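You operate a simulated robot arm through the tools that you are given. There is no shell and no other tool. Be economical: measure what you need, move in short steps, check, and stop when the job is done.

You are at the controls of a simulated two-armed robot. One attempt, no reset.

JOB
On the top of the hose bench, fold the grey cloth in half.

The check looks at the end state, three seconds after you hand in, the way a careful person would. Anything else that was tipped, shoved, dropped, spilled or broken makes it a failure. Flat cloth is picked up by pressing the open fingertips on it (5 to 10 N) and closing them slowly along it; thin cloth reads only 2 to 8 mm in the jaws.

ROBOT AND FRAMES
Two 6-joint arms with two-finger parallel grippers on one trunk, on a base that drives. Base frame: it is fixed to the floor where the robot stands at the start and does not move with it; the origin is under the middle of the robot, x ahead of it, y to its left, z up; the surface under the hand at the start is at about z = 800. Lengths are in mm, angles in degrees, forces in N, time in s.
The left shoulder is at the start at [60, 187, 1022], the right one opposite. With the tool pointing down near the work surface each hand reaches from about 280 to 640 mm from the robot's upright axis, wherever it stands, measured 20 degrees to its own side. Places, roughly: top of the hose bench [1600, 100, 800]. Payload 1.57 kg a hand.
The tool frame of a hand sits at the grasp point between the pads (the TCP): z along the fingers, y along the line on which they close. The tips reach 30 mm beyond it. The gripper opens to 110 mm. The fingers are 24 mm wide and 12 mm thick; the gripper's body (48 by 112 mm) begins 78 mm behind the TCP.
Orientation is that of the tool frame in the base frame, as [roll, pitch, yaw] about the fixed x, y, z axes, in that order (R = Rz(yaw) Ry(pitch) Rx(roll)). With the fingers straight down and closing along the base's y, the tool's x points along the base's -x, its y along +y and its z along -z.

CONTROLS
- The arms move only by the tool arm_command. It takes "left_motion", "right_motion" or both (then of equal length, played together; a hand with none holds still); each is a list of rows, each a list of 7 numbers: the turn, a rotation vector about the base's x, y, z in degrees, then the shift along the base's x, y, z in mm, then the gripper command, from -1 (shut) to 1 (fully open), values between in proportion. In form: [[wx, wy, wz, x, y, z, jaw], ...]. A call has 1 to 20 rows; each row is the pose to reach, as a shift and turn from the pose commanded when the call began. Rows are played at 5 a second. More than 50 mm and 8.6 degrees between two rows, or a gripper value outside its range, and nothing of the call is played. Where a pose cannot be reached the arm comes as near as it can. A force on the tool above 40 N (or 10 N above the force at the start of the call, whichever is more), or a blocked arm, ends the call early, and 0.2 s more pass. The fingers move at their own pace (about 153 mm/s each) and stop on an object; they squeeze with about 23 N. The grip force told is the motor's: it shows also when the fingers shut on nothing. Time passes only in rows, and 0.2 s behind the last, so rows that repeat a pose let the fingers close. The reply holds the time, the measured pose of the TCP, the force on the tool along the base axes, the opening and the grip force, in the units named above and with some noise, with the torque about the TCP (base axes, N m) and any sound that the robot's microphone picked up.
- Cameras (640 x 400 px; columns grow to the right, rows downward): "scene" is now at [6.2, 6.5, 1551.1]; the picture's right is [0.14, -0.99, 0.00], its down [-0.87, -0.12, -0.48] and it looks along [0.47, 0.07, -0.88] (base axes); focal length 254 px, centre (320, 200). "left" rides on the left gripper at [70, -16, -141] in its tool frame; the picture's right is [0.23, 0.97, 0.00], its down [-0.86, 0.20, -0.48] and it looks along [-0.47, 0.11, 0.88] (tool axes); focal length 222 px, centre (320, 200). "right" rides on the right gripper at [70, 16, -141] in its tool frame; the picture's right is [-0.23, 0.97, 0.00], its down [-0.86, -0.20, -0.48] and it looks along [-0.47, -0.11, 0.88] (tool axes); focal length 222 px, centre (320, 200). There is no depth. A picture from a camera that has moved, and an enlarged one, comes with that camera's place and axes in the base frame and with its lens.
- camera(camera): a new picture of that camera. The clock stands still meanwhile.
- lift_body(by): slides the trunk up (or, below 0, down) by that many mm; the arms and the scene camera ride with it, the base frame stays. It gives what a move gives, with no picture.
- base_move(legs): drives the robot by 1 to 6 legs, each [ahead, left, turn to the left] in mm, mm and degrees, along the robot's own axes; the way and the turn of a leg run together, so that a leg with both is an arc; at most 1500 mm and 180 degrees a leg. The arms and the cameras ride along, it lands a little off, and it stops where it bumps. It gives what a move gives.
- aim_head(pan, tilt): turns the head with the scene camera to pan (to the left, within 86 degrees either way) and tilt (down, from -29 to 69), counted from straight ahead of the robot. It gives what a move gives.
- enlarge(camera, box): a new picture of the part [left, top, right, bottom] of that camera's present view, enlarged. The clock stands still meanwhile.
- sign_off(): hands the job in; it is judged then, once.

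Work in short steps. Places have to be worked out from the pictures, the camera data and where the tool is seen: move nearer, look again, correct. Check each grasp and each placing, and mend what went wrong. You have 120 turns and 100 pictures in all, those below and enlarged ones among them. Open the grippers and draw the arms clear of the work before you hand the job in, unless the task says otherwise; then end with one line.

The tools are called after ">>>" by a JSON object that holds its "method" and its "body". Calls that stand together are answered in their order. arm_command: Moves the arms, as the interface text tells. Its arguments: {"type":"object","properties":{"left_motion":{"type":"array","items":{"type":"array","items":{"type":"number"}}},"right_motion":{"type":"array","items":{"type":"array","items":{"type":"number"}}}},"required":[]} The other tools are called the same way: lift_body (by) slides the trunk up or down; base_move (legs) drives the base; aim_head (pan, tilt) turns the head that bears the scene camera; camera (camera) takes a picture; enlarge (camera, box) takes an enlarged picture of a part of a camera's view; sign_off () hands the job in.

At the start:

```text
clock: 0.0
left_position: [251.0, 319.4, 975.5]
left_orientation: [-180.0, 0.0, 180.0]
left_contact_force: [0.6, 0.5, 0.4]
left_torque: [0.01, 0.01, -0.01]
left_grip_width: 110.1
left_finger_force: 0.0
right_position: [443.8, -10.7, 991.8]
right_orientation: [179.9, 0.0, 179.9]
right_contact_force: [-0.3, -0.7, 0.1]
right_torque: [0.02, 0.02, -0.01]
right_grip_width: 109.7
right_finger_force: 0.1
trunk travel left (down, up): [-650.0, 340.0]
robot x, y, heading: [0.2, 0.0, 0.2]
head pan, tilt: [7.9, 61.6]
```

scene: 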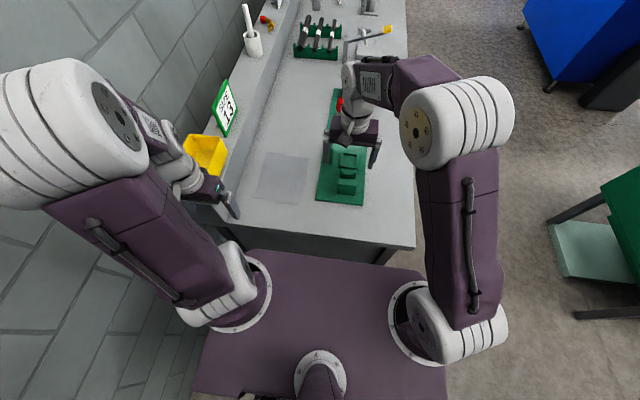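
right: 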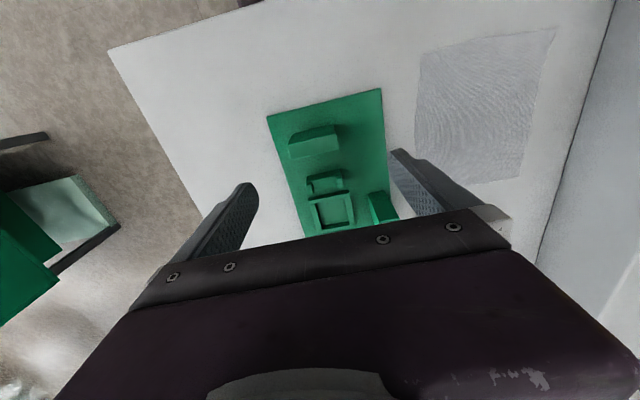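
left: 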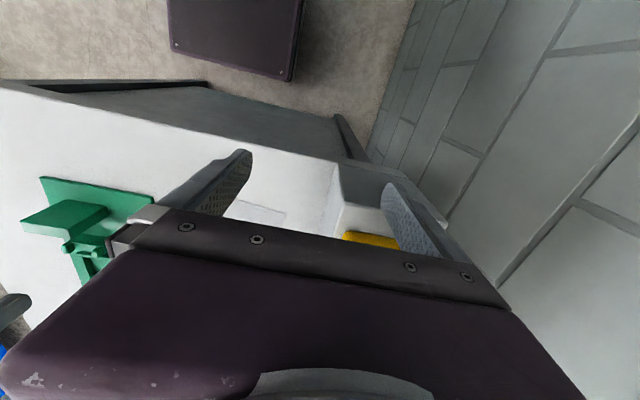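

The nearest bench shows a pale grey patch around [476, 207], but the hose bench is said to be at x≈1600, so I'll look farther ahead first.

>>> {"method": "aim_head", "body": {"pan": 0, "tilt": 25}}

>>> {"method": "camera", "body": {"camera": "scene"}}

```text
clock: 1.0
left_position: [250.8, 319.7, 975.1]
left_orientation: [-179.9, -0.1, -180.0]
left_contact_force: [0.6, 0.1, -0.6]
left_torque: [-0.02, 0.05, 0.01]
left_grip_width: 110.0
left_finger_force: 0.2
right_position: [443.8, -9.3, 992.1]
right_orientation: [180.0, 0.0, -180.0]
right_contact_force: [-0.3, 0.1, 0.6]
right_torque: [-0.02, -0.01, -0.03]
right_grip_width: 110.1
right_finger_force: 0.0
trunk travel left (down, up): [-650.0, 340.0]
robot x, y, heading: [-0.4, -0.1, 0.2]
head pan, tilt: [0.0, 25.0]
```

```text
96 pictures are left
camera scene: at [34.1, -2.4, 1602.9], right [0.0, -1.0, 0.0], down [-0.42, 0.0, -0.91], along [0.91, 0.0, -0.42], focal length 254 px, centre (320, 200)
```

scene: 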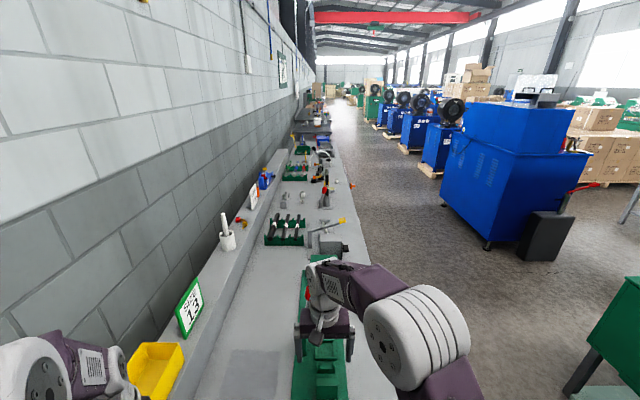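

The bench is one long one running away from me. I'll enlarge its far part to check for other cloths.

>>> {"method": "enlarge", "body": {"camera": "scene", "box": [220, 80, 380, 260]}}

>>> {"method": "enlarge", "body": {"camera": "right", "box": [380, 0, 640, 200]}}

```text
2.22 times, centred on (300, 170) of scene
camera zoom: at [34.1, -2.4, 1602.9], right [0.0, -1.0, 0.0], down [-0.42, 0.0, -0.91], along [0.91, 0.0, -0.42], focal length 564 px, centre (364, 267)
```

zoom: 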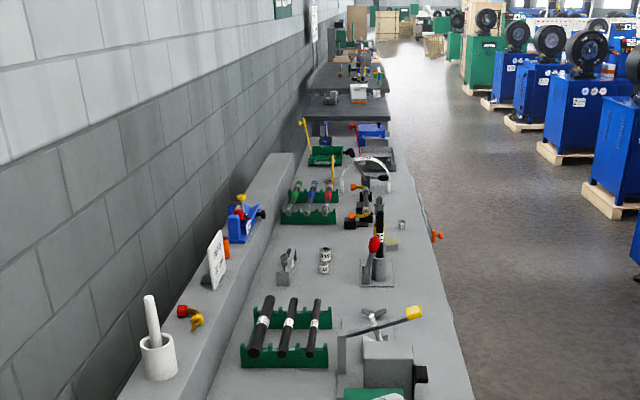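

```text
2.00 times, centred on (510, 100) of right
camera zoom: at [373.8, 5.8, 1132.0], right [0.23, 0.97, 0.0], down [0.86, -0.2, 0.48], along [0.47, -0.11, -0.88], focal length 444 px, centre (-60, 400)
```

zoom: 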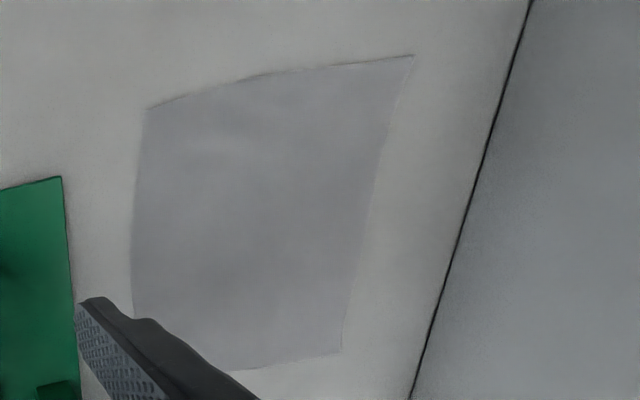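

Only this one cloth: corners roughly (377,137), (386,291), (582,286), (574,122). To fold the near edge to the far edge with both hands, the robot should be centred on y≈200, so I check clearance on the left.

>>> {"method": "aim_head", "body": {"pan": 60, "tilt": 55}}

>>> {"method": "camera", "body": {"camera": "scene"}}

```text
clock: 2.3
left_position: [249.7, 319.8, 974.7]
left_orientation: [-180.0, 0.0, -180.0]
left_contact_force: [0.3, -0.2, 0.3]
left_torque: [0.03, 0.0, 0.0]
left_grip_width: 109.9
left_finger_force: 0.2
right_position: [442.8, -11.2, 991.1]
right_orientation: [-180.0, -0.1, 179.9]
right_contact_force: [-0.3, -0.7, 0.2]
right_torque: [0.02, 0.02, -0.01]
right_grip_width: 110.1
right_finger_force: 0.1
trunk travel left (down, up): [-650.0, 340.0]
robot x, y, heading: [-1.0, -0.1, -0.0]
head pan, tilt: [60.0, 55.0]
```

```text
93 pictures are left
camera scene: at [-21.9, 60.0, 1559.0], right [0.87, -0.5, 0.0], down [-0.41, -0.71, -0.57], along [0.29, 0.5, -0.82], focal length 254 px, centre (320, 200)
```

scene: 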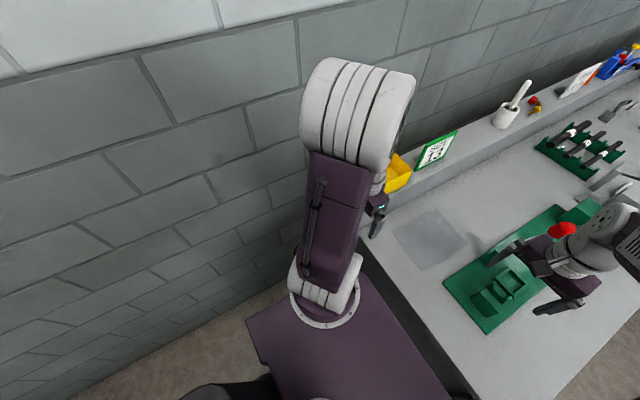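

The wall is at y≈565 and the body's left side at about 264, but the left elbow sticks out toward the wall. I'll bring the hands inward relative to the robot before sliding left.

>>> {"method": "arm_command", "body": {"left_motion": [[0, 0, 0, 22, -30, 8, 1], [0, 0, 0, 44, -60, 17, 1], [0, 0, 0, 66, -90, 25, 1], [0, 0, 0, 88, -120, 25, 1], [0, 0, 0, 110, -150, 25, 1], [0, 0, 0, 130, -180, 25, 1], [0, 0, 0, 130, -180, 25, 1]], "right_motion": [[0, 0, 0, -10, -20, 0, 1], [0, 0, 0, -20, -40, 0, 1], [0, 0, 0, -30, -60, 0, 1], [0, 0, 0, -40, -80, 0, 1], [0, 0, 0, -50, -100, 0, 1], [0, 0, 0, -60, -110, 0, 1], [0, 0, 0, -60, -110, 0, 1]]}}

>>> {"method": "camera", "body": {"camera": "scene"}}

```text
clock: 3.9
left_position: [380.4, 140.9, 999.8]
left_orientation: [179.9, 0.0, 180.0]
left_contact_force: [0.3, 0.5, -0.6]
left_torque: [-0.01, 0.04, 0.02]
left_grip_width: 110.0
left_finger_force: 0.1
right_position: [384.5, -119.3, 991.4]
right_orientation: [-180.0, 0.0, 180.0]
right_contact_force: [-0.5, 0.3, 0.2]
right_torque: [0.01, -0.03, -0.01]
right_grip_width: 110.0
right_finger_force: 0.0
trunk travel left (down, up): [-650.0, 340.0]
robot x, y, heading: [-2.1, -0.1, -0.1]
head pan, tilt: [60.0, 55.0]
```

```text
92 pictures are left
camera scene: at [-22.3, 60.7, 1558.9], right [0.87, -0.5, 0.0], down [-0.41, -0.71, -0.57], along [0.29, 0.5, -0.82], focal length 254 px, centre (320, 200)
```

scene: 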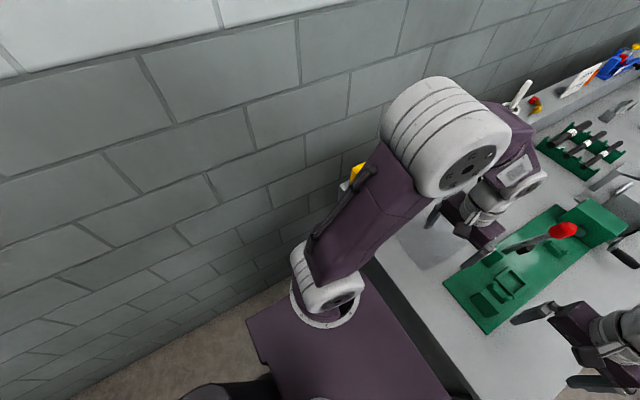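

The left elbow is now well clear of the wall. I slide the base 170 mm left.

>>> {"method": "base_move", "body": {"legs": [[0, 170, 0]]}}

>>> {"method": "aim_head", "body": {"pan": 0, "tilt": 60}}

>>> {"method": "camera", "body": {"camera": "scene"}}

>>> {"method": "camera", "body": {"camera": "left"}}

>>> {"method": "camera", "body": {"camera": "right"}}

```text
clock: 5.4
left_position: [380.0, 306.3, 999.5]
left_orientation: [180.0, 0.0, -179.9]
left_contact_force: [-0.5, 0.2, -0.2]
left_torque: [0.0, 0.0, -0.03]
left_grip_width: 110.0
left_finger_force: 0.0
right_position: [384.4, 46.4, 990.9]
right_orientation: [-179.9, -0.1, 180.0]
right_contact_force: [0.2, 0.4, 0.2]
right_torque: [-0.02, -0.01, -0.01]
right_grip_width: 110.0
right_finger_force: 0.0
trunk travel left (down, up): [-650.0, 340.0]
robot x, y, heading: [1.4, 167.4, 0.2]
head pan, tilt: [60.0, 55.0]
```

```text
clock: 6.7
left_position: [380.4, 307.1, 999.9]
left_orientation: [180.0, 0.0, -179.8]
left_contact_force: [-0.5, -0.3, 0.0]
left_torque: [-0.01, 0.02, 0.01]
left_grip_width: 110.0
left_finger_force: 0.1
right_position: [385.2, 47.6, 992.9]
right_orientation: [-180.0, 0.0, -179.9]
right_contact_force: [1.1, -0.3, 0.6]
right_torque: [0.01, 0.04, -0.02]
right_grip_width: 110.2
right_finger_force: 0.0
trunk travel left (down, up): [-650.0, 340.0]
robot x, y, heading: [0.5, 166.6, 0.2]
head pan, tilt: [0.0, 60.0]
```

```text
91 pictures are left
camera scene: at [8.5, 164.7, 1552.9], right [0.0, -1.0, 0.0], down [-0.87, 0.0, -0.5], along [0.5, 0.0, -0.87], focal length 254 px, centre (320, 200)
```

scene: 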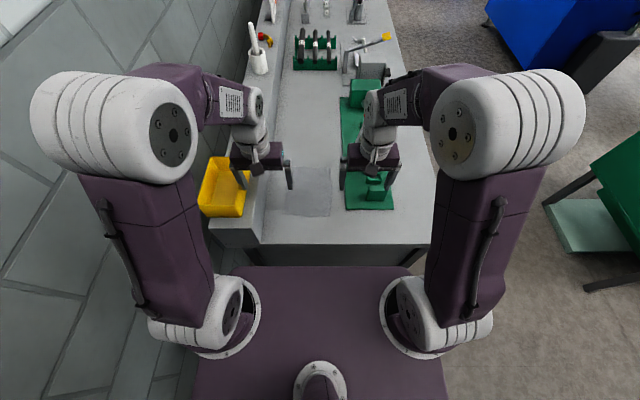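

```text
90 pictures are left
camera left: at [310.2, 291.0, 1140.4], right [-0.23, 0.97, 0.0], down [0.85, 0.2, 0.48], along [0.47, 0.11, -0.88], focal length 222 px, centre (320, 200)
```

left: 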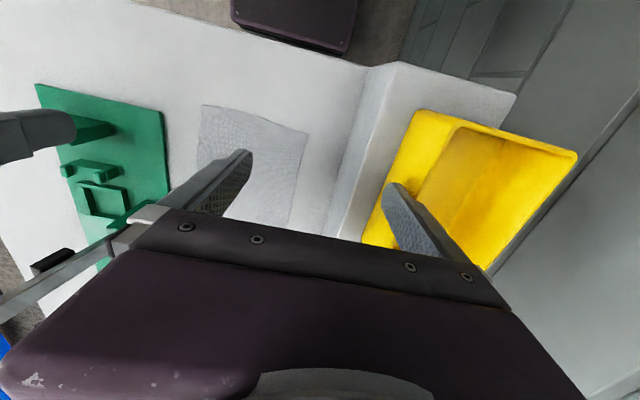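

```text
89 pictures are left
camera right: at [314.6, 63.8, 1132.1], right [0.23, 0.97, 0.0], down [0.86, -0.2, 0.48], along [0.47, -0.11, -0.88], focal length 222 px, centre (320, 200)
```

right: 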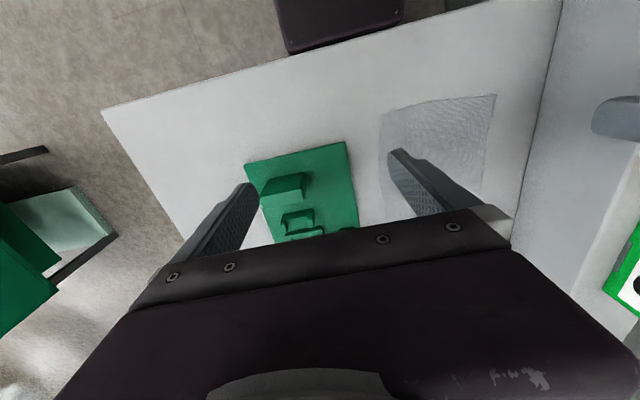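

Base is now centred (y≈167). The wrist views put the cloth's near corners at about (379,137) and (386,290), and the ledge face at y≈345. I bring the right hand over the near-right corner, part closed, and look.

>>> {"method": "arm_command", "body": {"right_motion": [[0, 0, 0, 0, 37, 0, 0], [0, 0, 0, 2, 75, 0, -0.45], [0, 0, 0, 5, 112, 0, -0.45], [0, 0, 0, 5, 112, -40, -0.45], [0, 0, 0, 5, 112, -80, -0.45], [0, 0, 0, 5, 112, -120, -0.45], [0, 0, 0, 5, 112, -135, -0.45], [0, 0, 0, 5, 112, -135, -0.45]]}}

>>> {"method": "camera", "body": {"camera": "right"}}

>>> {"method": "camera", "body": {"camera": "left"}}

```text
clock: 8.5
left_position: [379.5, 308.2, 1000.5]
left_orientation: [-180.0, -0.1, -179.9]
left_contact_force: [0.5, 0.0, -0.3]
left_torque: [0.0, 0.03, 0.02]
left_grip_width: 110.0
left_finger_force: 0.1
right_position: [388.6, 158.5, 855.5]
right_orientation: [179.9, 0.0, -179.9]
right_contact_force: [-0.3, 0.1, -0.3]
right_torque: [0.01, 0.01, -0.01]
right_grip_width: 30.3
right_finger_force: 0.0
trunk travel left (down, up): [-650.0, 340.0]
robot x, y, heading: [0.5, 166.1, 0.1]
head pan, tilt: [0.0, 60.0]
```

```text
88 pictures are left
camera right: at [318.0, 174.5, 996.5], right [0.23, 0.97, 0.0], down [0.86, -0.2, 0.48], along [0.47, -0.11, -0.88], focal length 222 px, centre (320, 200)
```

right: 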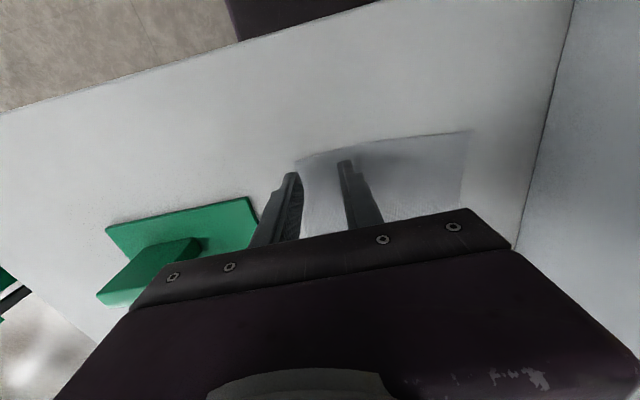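

```text
87 pictures are left
camera left: at [310.1, 291.0, 1140.4], right [-0.23, 0.97, 0.0], down [0.85, 0.2, 0.48], along [0.47, 0.11, -0.88], focal length 222 px, centre (320, 200)
```

left: 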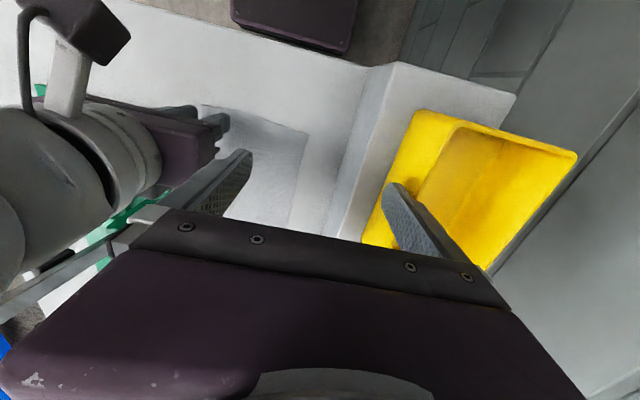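

The fingers straddle the near-right corner (377,137) as planned. I descend slowly to contact.

>>> {"method": "arm_command", "body": {"right_motion": [[0, 0, 0, 3, 2, -10, -0.45], [0, 0, 0, 3, 2, -18, -0.45], [0, 0, 0, 3, 2, -22, -0.45], [0, 0, 0, 3, 2, -24, -0.45]]}}

```text
clock: 9.5
left_position: [380.1, 308.2, 999.7]
left_orientation: [180.0, -0.1, -179.9]
left_contact_force: [-0.7, 0.1, 0.4]
left_torque: [0.0, 0.01, -0.03]
left_grip_width: 109.9
left_finger_force: 0.0
right_position: [392.4, 161.1, 831.5]
right_orientation: [-180.0, 0.1, -179.9]
right_contact_force: [0.3, -0.1, -0.2]
right_torque: [0.03, -0.01, 0.02]
right_grip_width: 30.6
right_finger_force: 0.2
trunk travel left (down, up): [-650.0, 340.0]
robot x, y, heading: [-0.9, 164.1, 0.1]
head pan, tilt: [0.0, 60.0]
```

No contact yet; I continue down in 1 mm steps.

>>> {"method": "arm_command", "body": {"right_motion": [[0, 0, 0, 0, 0, -1, -0.45], [0, 0, 0, 0, 0, -2, -0.45], [0, 0, 0, 0, 0, -2, -0.45]]}}

```text
clock: 10.3
left_position: [379.4, 308.0, 999.6]
left_orientation: [-180.0, 0.1, -179.9]
left_contact_force: [0.0, 0.1, -0.7]
left_torque: [0.01, -0.01, -0.01]
left_grip_width: 110.0
left_finger_force: 0.2
right_position: [391.5, 161.0, 830.5]
right_orientation: [179.9, 0.2, -179.9]
right_contact_force: [1.9, -1.8, 17.8]
right_torque: [-0.21, 0.02, 0.08]
right_grip_width: 30.2
right_finger_force: 0.3
trunk travel left (down, up): [-650.0, 340.0]
robot x, y, heading: [-1.1, 168.2, 0.2]
head pan, tilt: [0.0, 60.0]
```

Contact at 17.8 N, slightly too hard, so I ease up 0.8 mm and check.

>>> {"method": "arm_command", "body": {"right_motion": [[0, 0, 0, 0, 0, 0.8, -0.45], [0, 0, 0, 0, 0, 0.8, -0.45]]}}

```text
clock: 10.9
left_position: [379.4, 307.7, 999.8]
left_orientation: [-180.0, -0.1, -179.9]
left_contact_force: [1.0, 0.3, -0.5]
left_torque: [0.05, 0.0, -0.01]
left_grip_width: 109.7
left_finger_force: 0.0
right_position: [392.7, 162.6, 831.4]
right_orientation: [180.0, 0.2, -179.9]
right_contact_force: [2.1, -2.6, 12.8]
right_torque: [-0.1, 0.01, 0.03]
right_grip_width: 30.4
right_finger_force: 0.0
trunk travel left (down, up): [-650.0, 340.0]
robot x, y, heading: [-1.1, 166.3, 0.3]
head pan, tilt: [0.0, 60.0]
```

About 0.7 mm more up should bring it to ~8 N, and then I close slowly.

>>> {"method": "arm_command", "body": {"right_motion": [[0, 0, 0, 0, 0, 0.7, -0.45], [0, 0, 0, 0, 0, 0.7, -0.52], [0, 0, 0, 0, 0, 0.7, -0.58], [0, 0, 0, 0, 0, 0.7, -0.64], [0, 0, 0, 0, 0, 0.7, -0.7], [0, 0, 0, 0, 0, 0.7, -0.76], [0, 0, 0, 0, 0, 0.7, -0.82], [0, 0, 0, 0, 0, 0.7, -0.88], [0, 0, 0, 0, 0, 0.7, -0.94], [0, 0, 0, 0, 0, 0.7, -1], [0, 0, 0, 0, 0, 0.7, -1], [0, 0, 0, 0, 0, 0.7, -1]]}}

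>>> {"method": "camera", "body": {"camera": "right"}}

```text
clock: 13.5
left_position: [379.9, 307.6, 1000.9]
left_orientation: [180.0, -0.1, -179.8]
left_contact_force: [0.2, -0.7, 0.5]
left_torque: [0.0, 0.02, 0.02]
left_grip_width: 109.8
left_finger_force: 0.0
right_position: [392.8, 160.8, 831.6]
right_orientation: [-180.0, 0.0, -180.0]
right_contact_force: [0.6, -0.4, -0.1]
right_torque: [-0.02, 0.01, -0.01]
right_grip_width: 5.8
right_finger_force: 22.8
trunk travel left (down, up): [-650.0, 340.0]
robot x, y, heading: [-2.4, 166.0, 0.2]
head pan, tilt: [0.0, 60.0]
```

```text
86 pictures are left
camera right: at [322.6, 177.7, 972.6], right [0.23, 0.97, 0.0], down [0.86, -0.2, 0.48], along [0.47, -0.11, -0.88], focal length 222 px, centre (320, 200)
```

right: 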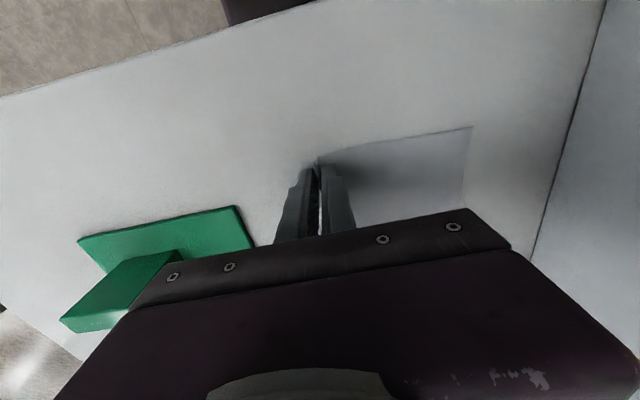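

Grip reads 5.8 mm at 22.8 N, and the picture shows cloth held at the corner. I lift it slightly and lean the right hand outward 12° to make room for the left gripper.

>>> {"method": "arm_command", "body": {"right_motion": [[0, 0, 0, 0, 0, 6, -1], [4, 0, 0, 0, -2, 12, -1], [8, 0, 0, 0, -4, 15, -1], [12, 0, 0, 0, -6, 18, -1], [12, 0, 0, 0, -6, 18, -1]]}}

>>> {"method": "camera", "body": {"camera": "left"}}

>>> {"method": "camera", "body": {"camera": "right"}}

```text
clock: 14.7
left_position: [380.8, 307.6, 1000.0]
left_orientation: [-180.0, 0.0, -179.9]
left_contact_force: [0.1, 0.6, -0.4]
left_torque: [-0.01, 0.01, 0.02]
left_grip_width: 110.2
left_finger_force: 0.0
right_position: [394.0, 154.0, 851.4]
right_orientation: [168.0, -0.1, -180.0]
right_contact_force: [-0.2, -1.0, 1.0]
right_torque: [-0.02, 0.02, 0.02]
right_grip_width: 5.8
right_finger_force: 22.7
trunk travel left (down, up): [-650.0, 340.0]
robot x, y, heading: [0.5, 167.6, 0.4]
head pan, tilt: [0.0, 60.0]
```

```text
85 pictures are left
camera left: at [310.2, 291.1, 1140.4], right [-0.23, 0.97, 0.0], down [0.85, 0.2, 0.48], along [0.47, 0.11, -0.88], focal length 222 px, centre (320, 200)
```

left: 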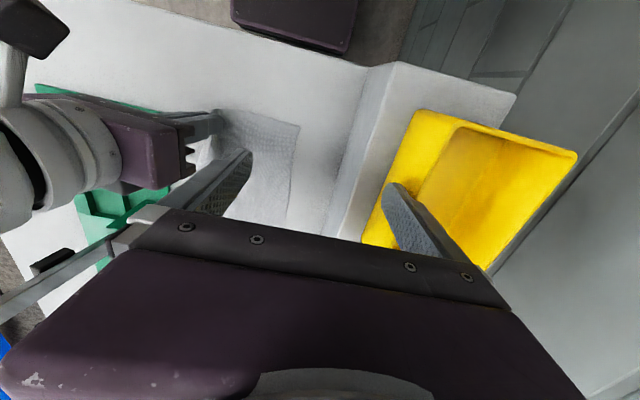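

```text
84 pictures are left
camera right: at [323.3, 141.4, 991.2], right [0.23, 0.95, 0.2], down [0.86, -0.29, 0.43], along [0.47, 0.08, -0.88], focal length 222 px, centre (320, 200)
```

right: 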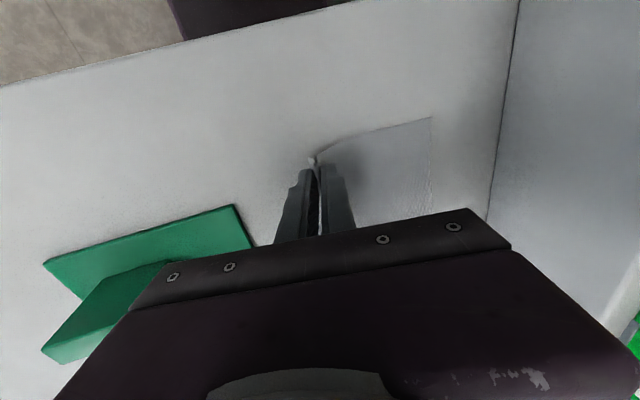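

The cloth slid ~13 mm toward the right, so its near-left corner is now at about (377,275). I lean the right hand a bit more and bring the left hand to (390,258) above the cloth.

>>> {"method": "arm_command", "body": {"right_motion": [[2, 0, 0, 0, -1, 0, -1], [5, 0, 0, 0, -2.5, 0, -1], [5, 0, 0, 0, -2.5, 0, -1], [5, 0, 0, 0, -2.5, 0, -1], [5, 0, 0, 0, -2.5, 0, -1], [5, 0, 0, 0, -2.5, 0, -1], [5, 0, 0, 0, -2.5, 0, -1], [5, 0, 0, 0, -2.5, 0, -1]], "left_motion": [[0, 0, 0, 5, -10, 0, -0.3], [0, 0, 0, 10, -25, 0, -0.56], [0, 0, 0, 10, -49, 0, -0.56], [0, 0, 0, 10, -49, -45, -0.56], [0, 0, 0, 10, -49, -85, -0.56], [0, 0, 0, 10, -49, -120, -0.56], [0, 0, 0, 10, -49, -145, -0.56], [0, 0, 0, 10, -49, -145, -0.56]]}}

>>> {"method": "camera", "body": {"camera": "left"}}

>>> {"method": "camera", "body": {"camera": "scene"}}

```text
clock: 16.5
left_position: [390.1, 260.9, 854.5]
left_orientation: [180.0, 0.0, -180.0]
left_contact_force: [-0.9, 0.1, -0.3]
left_torque: [-0.05, 0.01, 0.0]
left_grip_width: 24.1
left_finger_force: 0.1
right_position: [393.4, 152.3, 850.5]
right_orientation: [162.9, 0.0, -179.9]
right_contact_force: [0.7, 0.1, 0.0]
right_torque: [-0.02, -0.01, -0.03]
right_grip_width: 5.6
right_finger_force: 23.4
trunk travel left (down, up): [-650.0, 340.0]
robot x, y, heading: [1.5, 163.4, 0.1]
head pan, tilt: [0.0, 60.0]
```

```text
83 pictures are left
camera left: at [319.9, 243.4, 995.4], right [-0.23, 0.97, 0.0], down [0.85, 0.2, 0.48], along [0.47, 0.11, -0.88], focal length 222 px, centre (320, 200)
```

left: 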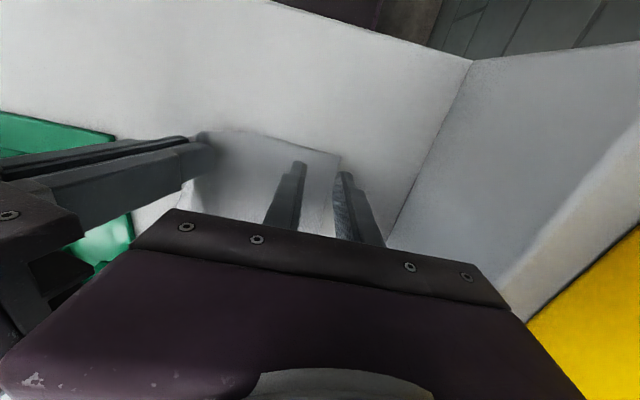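

```text
82 pictures are left
camera scene: at [8.0, 164.4, 1552.9], right [0.0, -1.0, 0.0], down [-0.87, 0.0, -0.5], along [0.5, 0.0, -0.87], focal length 254 px, centre (320, 200)
```

scene: 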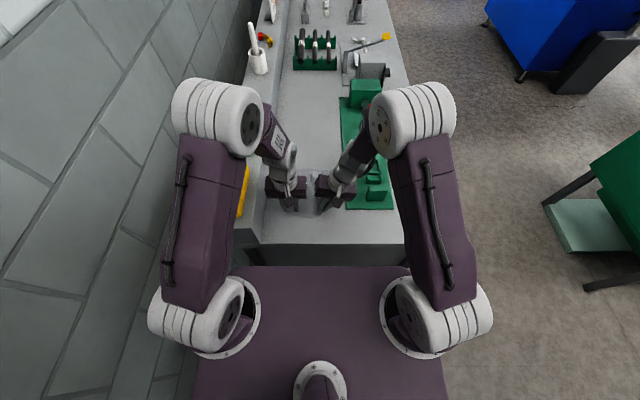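

Corner is at (376,275) and the fingers are just inside it; I nudge 3 mm right and 2 mm ahead and descend to near contact.

>>> {"method": "arm_command", "body": {"left_motion": [[0, 0, 0, 2, -3, -10, -0.56], [0, 0, 0, 2, -3, -18, -0.56], [0, 0, 0, 2, -3, -22, -0.56], [0, 0, 0, 2, -3, -23.5, -0.56], [0, 0, 0, 2, -3, -23.5, -0.56]]}}

```text
clock: 17.7
left_position: [391.5, 255.0, 831.7]
left_orientation: [179.9, 0.1, -179.9]
left_contact_force: [-0.5, 1.1, 5.9]
left_torque: [0.03, 0.05, 0.02]
left_grip_width: 23.8
left_finger_force: 0.1
right_position: [391.7, 154.0, 850.1]
right_orientation: [163.0, -0.1, -179.8]
right_contact_force: [0.8, 0.1, 0.1]
right_torque: [0.0, 0.03, -0.03]
right_grip_width: 5.7
right_finger_force: 22.7
trunk travel left (down, up): [-650.0, 340.0]
robot x, y, heading: [1.5, 169.0, 0.2]
head pan, tilt: [0.0, 60.0]
```

5.9 N of contact, in range. I close the left slowly.

>>> {"method": "arm_command", "body": {"left_motion": [[0, 0, 0, 0, 0, -0.2, -0.56], [0, 0, 0, 0, 0, -0.2, -0.62], [0, 0, 0, 0, 0, -0.2, -0.68], [0, 0, 0, 0, 0, -0.2, -0.74], [0, 0, 0, 0, 0, -0.2, -0.8], [0, 0, 0, 0, 0, -0.2, -0.86], [0, 0, 0, 0, 0, -0.2, -0.92], [0, 0, 0, 0, 0, -0.2, -1], [0, 0, 0, 0, 0, -0.2, -1], [0, 0, 0, 0, 0, -0.2, -1]]}}

>>> {"method": "camera", "body": {"camera": "left"}}

```text
clock: 19.9
left_position: [391.1, 254.8, 830.9]
left_orientation: [-180.0, 0.2, -179.9]
left_contact_force: [3.5, -5.6, 23.1]
left_torque: [-0.24, -0.07, 0.02]
left_grip_width: 4.5
left_finger_force: 22.1
right_position: [391.6, 153.9, 850.0]
right_orientation: [163.0, 0.1, -180.0]
right_contact_force: [-0.4, 6.4, -1.2]
right_torque: [0.16, 0.0, 0.06]
right_grip_width: 6.0
right_finger_force: 23.1
trunk travel left (down, up): [-650.0, 340.0]
robot x, y, heading: [-0.0, 167.7, 0.2]
head pan, tilt: [0.0, 60.0]
```

```text
81 pictures are left
camera left: at [321.5, 238.3, 972.0], right [-0.23, 0.97, 0.0], down [0.85, 0.2, 0.48], along [0.47, 0.11, -0.88], focal length 222 px, centre (320, 200)
```

left: 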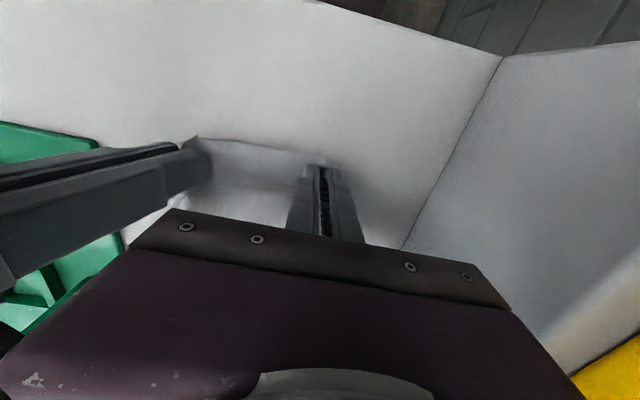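

Left grips 4.5 mm, right 6 mm, with the cloth between them taut. I lift both with a slight forward move, left easing inward 3 mm, and look.

>>> {"method": "arm_command", "body": {"left_motion": [[0, 0, 0, 0, -3, 10, -1], [0, 0, 0, 2, -3, 20, -1], [0, 0, 0, 5, -3, 30, -1], [0, 0, 0, 9, -3, 40, -1], [0, 0, 0, 9, -3, 40, -1]], "right_motion": [[0, 0, 0, 0, 0, 0, -1], [0, 0, 0, 2, 0, 0, -1], [0, 0, 0, 5, 0, 10, -1], [0, 0, 0, 9, 0, 19, -1], [0, 0, 0, 9, 0, 19, -1]]}}

>>> {"method": "camera", "body": {"camera": "left"}}

>>> {"method": "camera", "body": {"camera": "right"}}

>>> {"method": "enlarge", "body": {"camera": "scene", "box": [240, 130, 400, 230]}}

```text
clock: 21.1
left_position: [400.5, 252.4, 871.0]
left_orientation: [180.0, -0.1, -179.9]
left_contact_force: [0.0, -0.1, 0.1]
left_torque: [-0.01, 0.0, -0.01]
left_grip_width: 1.6
left_finger_force: 23.5
right_position: [401.4, 153.6, 868.1]
right_orientation: [163.0, 0.1, -179.9]
right_contact_force: [0.7, -0.5, -0.2]
right_torque: [0.03, -0.02, -0.01]
right_grip_width: 5.8
right_finger_force: 22.6
trunk travel left (down, up): [-650.0, 340.0]
robot x, y, heading: [-3.2, 170.4, 0.1]
head pan, tilt: [0.0, 60.0]
```

```text
80 pictures are left
camera left: at [331.3, 235.2, 1011.6], right [-0.23, 0.97, 0.0], down [0.86, 0.2, 0.48], along [0.47, 0.11, -0.88], focal length 222 px, centre (320, 200)
```

left: 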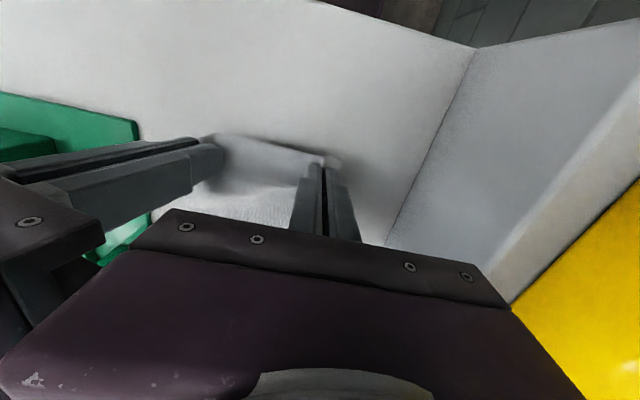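

```text
79 pictures are left
camera right: at [332.0, 127.4, 1007.9], right [0.23, 0.93, 0.28], down [0.86, -0.33, 0.4], along [0.47, 0.15, -0.87], focal length 222 px, centre (320, 200)
```

right: 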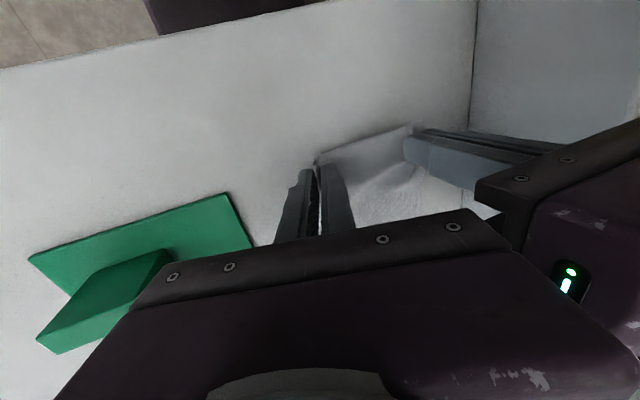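

```text
4.00 times, centred on (320, 180) of scene
camera zoom: at [8.7, 164.5, 1552.9], right [0.0, -1.0, 0.0], down [-0.87, 0.0, -0.5], along [0.5, 0.0, -0.87], focal length 1015 px, centre (320, 280)
```

zoom: 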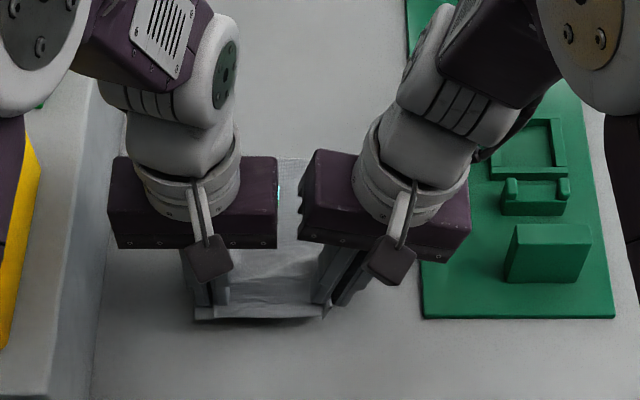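

Both corners came up, though the left reads only 1.6 mm, so I check that grip closely.

>>> {"method": "enlarge", "body": {"camera": "left", "box": [190, 110, 390, 250]}}

>>> {"method": "enlarge", "body": {"camera": "right", "box": [290, 100, 490, 240]}}

```text
2.86 times, centred on (290, 180) of left
camera zoom: at [331.3, 235.2, 1011.6], right [-0.23, 0.97, 0.0], down [0.86, 0.2, 0.48], along [0.47, 0.11, -0.88], focal length 635 px, centre (406, 257)
```

zoom: 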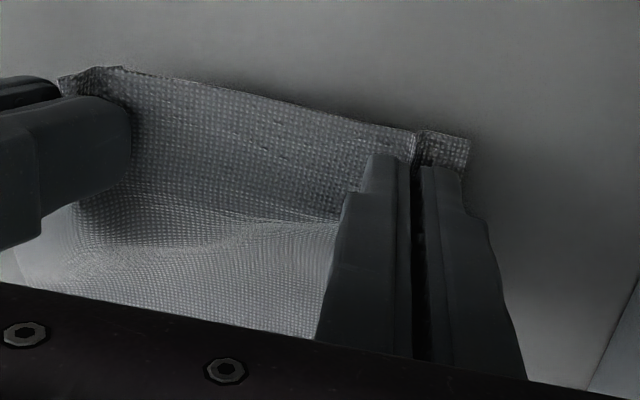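

```text
2.86 times, centred on (390, 170) of right
camera zoom: at [332.0, 127.4, 1007.9], right [0.23, 0.93, 0.28], down [0.86, -0.33, 0.4], along [0.47, 0.15, -0.87], focal length 635 px, centre (120, 286)
```

zoom: 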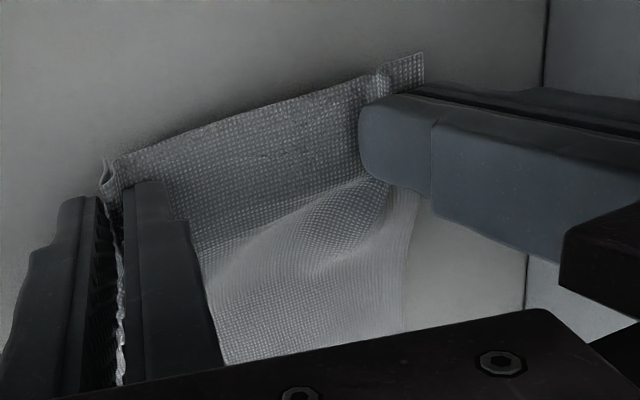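

Both corners are held, but the fingers take a ~25 mm strip; since the hands can't flip over, that strip would end up curled back. I'll set the edge down again and regrasp just the extreme few millimetres.

>>> {"method": "arm_command", "body": {"left_motion": [[0, 0, 0, -4, 0, -13, -1], [0, 0, 0, -7, 0, -26, -1], [0, 0, 0, -9, 0, -37, -1], [0, 0, 0, -9, 0, -37, -0.8], [0, 0, 0, -9, 0, -37, -0.6], [0, 0, 0, -9, 0, -37, -0.6], [0, 0, 0, -9, 0, -10, -0.6], [0, 0, 0, -9, 10, 30, -0.6], [0, 0, 0, -9, 25, 70, -0.6], [0, 0, 0, -9, 45, 110, -0.6]], "right_motion": [[0, 0, 0, -4, 0, -10, -1], [0, 0, 0, -7, 0, -20, -1], [0, 0, 0, -9, 0, -31, -1], [0, 0, 0, -9, 0, -31, -0.8], [0, 0, 0, -9, 0, -31, -0.6], [0, 0, 0, -9, 0, -31, -0.6], [0, 0, 0, -9, 0, -20, -0.6], [0, 0, 0, -9, 0, -5, -0.6], [0, 0, 0, -9, 0, -5, -0.6], [0, 0, 0, -9, 0, -5, -0.6]]}}

>>> {"method": "camera", "body": {"camera": "left"}}

>>> {"method": "camera", "body": {"camera": "right"}}

```text
clock: 23.3
left_position: [390.3, 298.8, 981.9]
left_orientation: [-180.0, 0.0, -179.9]
left_contact_force: [-0.1, 0.1, 0.3]
left_torque: [-0.03, -0.06, 0.0]
left_grip_width: 21.9
left_finger_force: 0.1
right_position: [392.0, 154.2, 863.5]
right_orientation: [163.0, 0.1, -180.0]
right_contact_force: [0.1, 0.0, -1.0]
right_torque: [-0.02, 0.03, 0.0]
right_grip_width: 22.0
right_finger_force: 0.0
trunk travel left (down, up): [-650.0, 340.0]
robot x, y, heading: [1.3, 166.2, -0.0]
head pan, tilt: [0.0, 60.0]
```

```text
75 pictures are left
camera left: at [321.5, 281.0, 1122.4], right [-0.23, 0.97, 0.0], down [0.85, 0.2, 0.48], along [0.47, 0.11, -0.88], focal length 222 px, centre (320, 200)
```

left: 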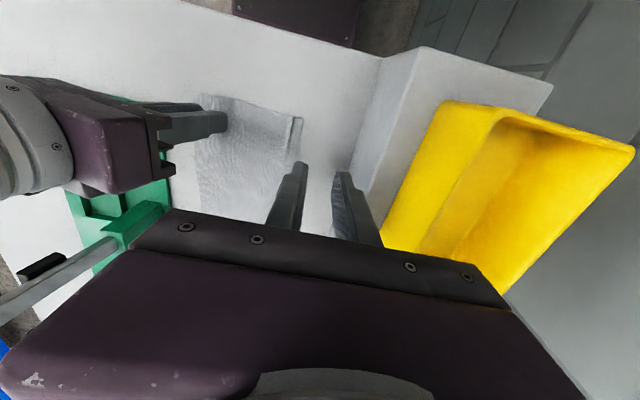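

```text
74 pictures are left
camera right: at [321.3, 127.9, 1002.9], right [0.23, 0.93, 0.28], down [0.85, -0.33, 0.4], along [0.47, 0.15, -0.87], focal length 222 px, centre (320, 200)
```

right: 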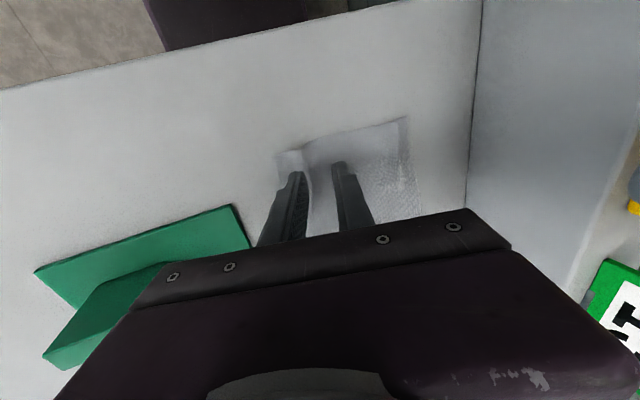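

The edge is back down, with small ridges at the pinch spots: near-right corner (370,136), near-left (375,268). I straighten the right hand and move it so its fingertips only overlap ~7 mm of the edge.

>>> {"method": "arm_command", "body": {"right_motion": [[-6, 0, 0, -9, 0, 10, -0.5], [-12, 0, 0, -18, 1, 10, -0.5], [-17, 0, 0, -26, 3, 10, -0.5], [-17, 0, 0, -26, 3, 0, -0.5], [-17, 0, 0, -26, 3, -13, -0.5], [-17, 0, 0, -26, 3, -13, -0.5]]}}

>>> {"method": "enlarge", "body": {"camera": "right", "box": [220, 60, 500, 240]}}

```text
clock: 24.7
left_position: [392.6, 298.6, 980.7]
left_orientation: [-180.0, 0.1, -180.0]
left_contact_force: [0.6, 0.0, -0.1]
left_torque: [-0.03, 0.01, 0.02]
left_grip_width: 22.2
left_finger_force: 0.0
right_position: [365.9, 155.4, 849.7]
right_orientation: [180.0, 0.0, -179.9]
right_contact_force: [-0.1, -0.3, 0.0]
right_torque: [0.0, 0.02, -0.04]
right_grip_width: 27.3
right_finger_force: 0.0
trunk travel left (down, up): [-650.0, 340.0]
robot x, y, heading: [-0.4, 167.0, 0.1]
head pan, tilt: [0.0, 60.0]
```

```text
2.22 times, centred on (360, 150) of right
camera zoom: at [296.3, 172.9, 990.9], right [0.23, 0.97, 0.0], down [0.86, -0.2, 0.48], along [0.47, -0.11, -0.88], focal length 494 px, centre (231, 311)
```

zoom: 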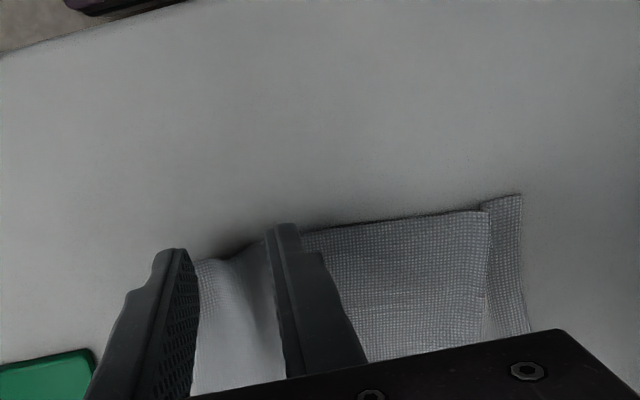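

The edge between the fingers is at x≈373 with the ridge at y≈158. I shift 2 mm left, set 24 mm opening, and descend to contact.

>>> {"method": "arm_command", "body": {"right_motion": [[0, 0, 0, 2, 3, -8, -0.56], [0, 0, 0, 2, 3, -15, -0.56], [0, 0, 0, 2, 3, -18.5, -0.56], [0, 0, 0, 2, 3, -19.5, -0.56], [0, 0, 0, 2, 3, -19.5, -0.56]]}}

```text
clock: 25.9
left_position: [391.9, 295.9, 980.9]
left_orientation: [180.0, -0.1, -179.9]
left_contact_force: [-0.7, 0.4, 0.0]
left_torque: [0.01, -0.03, 0.01]
left_grip_width: 21.9
left_finger_force: 0.1
right_position: [369.3, 159.3, 832.1]
right_orientation: [180.0, 0.2, -179.9]
right_contact_force: [-0.3, -1.2, 8.8]
right_torque: [0.02, -0.05, 0.01]
right_grip_width: 23.9
right_finger_force: 0.1
trunk travel left (down, up): [-650.0, 340.0]
robot x, y, heading: [0.6, 167.3, 0.2]
head pan, tilt: [0.0, 60.0]
```

8.8 N, good. Closing slowly.

>>> {"method": "arm_command", "body": {"right_motion": [[0, 0, 0, 0, 0, 0, -0.62], [0, 0, 0, 0, 0, 0, -0.68], [0, 0, 0, 0, 0, 0, -0.74], [0, 0, 0, 0, 0, 0, -0.8], [0, 0, 0, 0, 0, 0, -0.86], [0, 0, 0, 0, 0, 0, -0.92], [0, 0, 0, 0, 0, 0, -1], [0, 0, 0, 0, 0, 0, -1], [0, 0, 0, 0, 0, 0, -1], [0, 0, 0, 0, 0, 6, -1], [4, 0, 0, 0, -2, 12, -1], [8, 0, 0, 0, -4, 15, -1], [12, 0, 0, 0, -6, 18, -1], [17, 0, 0, 0, -8, 20, -1], [17, 0, 0, 0, -8, 20, -1]]}}

>>> {"method": "enlarge", "body": {"camera": "right", "box": [220, 60, 500, 240]}}

>>> {"method": "camera", "body": {"camera": "left"}}

```text
clock: 29.1
left_position: [392.7, 298.3, 980.6]
left_orientation: [-180.0, 0.0, -179.8]
left_contact_force: [0.5, -0.3, -0.2]
left_torque: [-0.02, 0.01, 0.01]
left_grip_width: 21.7
left_finger_force: 0.1
right_position: [369.0, 151.5, 852.2]
right_orientation: [163.1, 0.0, 180.0]
right_contact_force: [0.1, -0.1, 0.5]
right_torque: [-0.01, 0.01, 0.0]
right_grip_width: 1.7
right_finger_force: 22.7
trunk travel left (down, up): [-650.0, 340.0]
robot x, y, heading: [-0.9, 167.4, 0.2]
head pan, tilt: [0.0, 60.0]
```

```text
2.22 times, centred on (360, 150) of right
camera zoom: at [298.6, 125.4, 990.6], right [0.23, 0.93, 0.28], down [0.86, -0.33, 0.4], along [0.47, 0.15, -0.87], focal length 494 px, centre (231, 311)
```

zoom: 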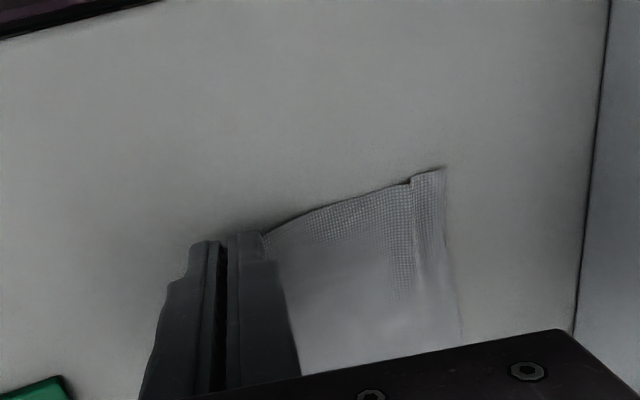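

```text
71 pictures are left
camera left: at [322.6, 280.7, 1121.7], right [-0.23, 0.97, 0.0], down [0.85, 0.2, 0.48], along [0.47, 0.11, -0.88], focal length 222 px, centre (320, 200)
```

left: 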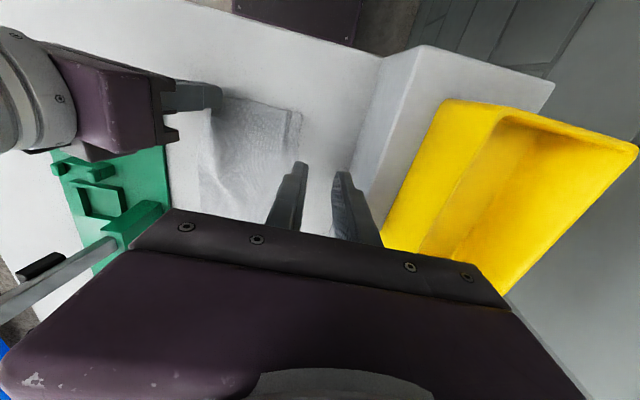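

The right corner is held by its extreme edge (1.7 mm). The left corner is now at about (366,267), ridge at y≈250; I bring the left hand to (362,250).

>>> {"method": "arm_command", "body": {"left_motion": [[0, 0, 0, -15, -20, 0, -0.63], [0, 0, 0, -30, -46, 0, -0.63], [0, 0, 0, -30, -46, -45, -0.63], [0, 0, 0, -30, -46, -90, -0.63], [0, 0, 0, -30, -46, -126, -0.63], [0, 0, 0, -30, -46, -126, -0.63]]}}

>>> {"method": "enlarge", "body": {"camera": "left", "box": [170, 60, 450, 240]}}

```text
clock: 30.5
left_position: [362.0, 252.1, 856.8]
left_orientation: [-179.9, -0.1, -179.9]
left_contact_force: [-0.9, -0.4, 0.5]
left_torque: [0.03, -0.01, 0.0]
left_grip_width: 20.5
left_finger_force: 0.1
right_position: [367.9, 151.4, 850.9]
right_orientation: [163.0, 0.0, -179.9]
right_contact_force: [0.2, -0.2, -0.5]
right_torque: [0.0, -0.01, -0.03]
right_grip_width: 1.9
right_finger_force: 23.2
trunk travel left (down, up): [-650.0, 340.0]
robot x, y, heading: [0.7, 166.8, -0.1]
head pan, tilt: [0.0, 60.0]
```

```text
2.22 times, centred on (310, 150) of left
camera zoom: at [291.8, 235.4, 996.8], right [-0.23, 0.97, 0.0], down [0.85, 0.2, 0.48], along [0.47, 0.11, -0.88], focal length 494 px, centre (342, 311)
```

zoom: 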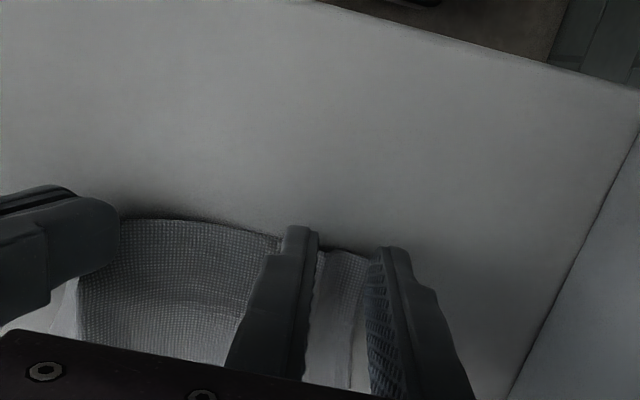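

Overlap is ~6 mm at the edge; I shift 2 mm right and descend to contact.

>>> {"method": "arm_command", "body": {"left_motion": [[0, 0, 0, 0, -2, -10, -0.63], [0, 0, 0, 0, -2, -18, -0.63], [0, 0, 0, 0, -2, -23, -0.63], [0, 0, 0, 0, -2, -25, -0.63], [0, 0, 0, 0, -2, -25, -0.63]]}}

```text
clock: 31.7
left_position: [359.5, 250.6, 831.0]
left_orientation: [-180.0, 0.1, -179.9]
left_contact_force: [1.1, 2.4, 15.4]
left_torque: [-0.06, -0.21, 0.05]
left_grip_width: 19.8
left_finger_force: 0.1
right_position: [368.3, 150.9, 851.0]
right_orientation: [162.9, 0.1, -179.9]
right_contact_force: [-0.6, -0.8, 0.6]
right_torque: [-0.02, 0.03, 0.02]
right_grip_width: 1.9
right_finger_force: 22.9
trunk travel left (down, up): [-650.0, 340.0]
robot x, y, heading: [0.4, 167.1, 0.3]
head pan, tilt: [0.0, 60.0]
```

A bit heavy at 15 N; I ease up 0.7 mm and close slowly, then lift to match the right hand.

>>> {"method": "arm_command", "body": {"left_motion": [[0, 0, 0, 1, 0, 0.7, -0.63], [0, 0, 0, 1, 0, 0.7, -0.68], [0, 0, 0, 1, 0, 0.7, -0.74], [0, 0, 0, 1, 0, 0.7, -0.8], [0, 0, 0, 1, 0, 0.7, -0.86], [0, 0, 0, 1, 0, 0.7, -0.92], [0, 0, 0, 1, 0, 0.7, -1], [0, 0, 0, 1, 0, 0.7, -1], [0, 0, 0, 1, 0, 0.7, -1], [0, 0, 0, 1, -2, 8, -1], [0, 0, 0, 2, -2, 16, -1], [0, 0, 0, 3, -2, 24, -1], [0, 0, 0, 3, -2, 24, -1]]}}

>>> {"method": "enlarge", "body": {"camera": "left", "box": [170, 60, 450, 240]}}

>>> {"method": "enlarge", "body": {"camera": "right", "box": [220, 60, 500, 240]}}

```text
clock: 34.5
left_position: [364.7, 248.2, 855.2]
left_orientation: [179.9, 0.1, -179.9]
left_contact_force: [-0.8, -0.3, -0.4]
left_torque: [0.01, 0.03, -0.01]
left_grip_width: 1.6
left_finger_force: 23.0
right_position: [369.4, 151.9, 851.4]
right_orientation: [163.0, 0.0, -179.9]
right_contact_force: [0.6, 0.1, 0.6]
right_torque: [0.0, -0.01, -0.02]
right_grip_width: 1.7
right_finger_force: 23.2
trunk travel left (down, up): [-650.0, 340.0]
robot x, y, heading: [-2.3, 166.2, 0.0]
head pan, tilt: [0.0, 60.0]
```

```text
2.22 times, centred on (310, 150) of left
camera zoom: at [295.1, 230.8, 994.7], right [-0.23, 0.97, 0.0], down [0.86, 0.2, 0.48], along [0.47, 0.11, -0.88], focal length 494 px, centre (342, 311)
```

zoom: 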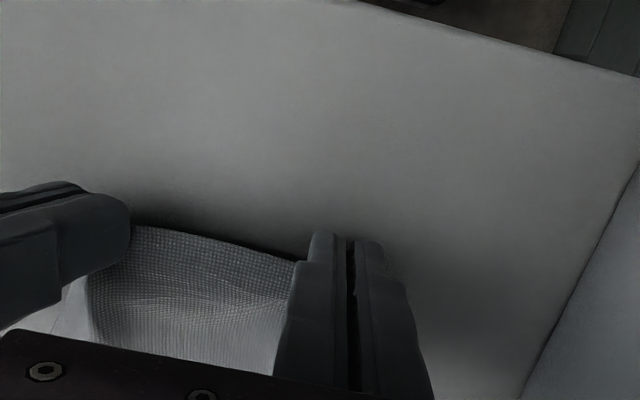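

```text
2.22 times, centred on (360, 150) of right
camera zoom: at [298.7, 125.2, 990.6], right [0.23, 0.93, 0.28], down [0.86, -0.33, 0.4], along [0.47, 0.15, -0.87], focal length 494 px, centre (231, 311)
```

zoom: 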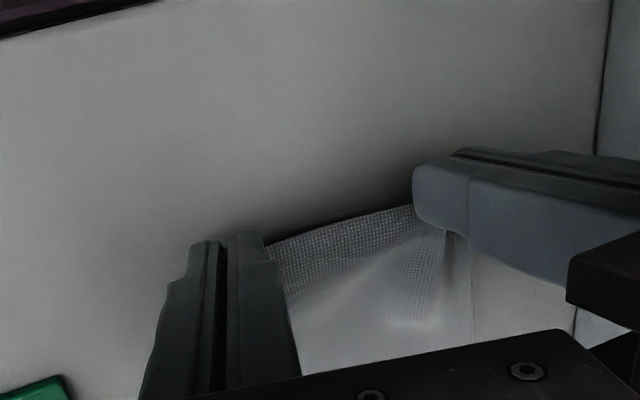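

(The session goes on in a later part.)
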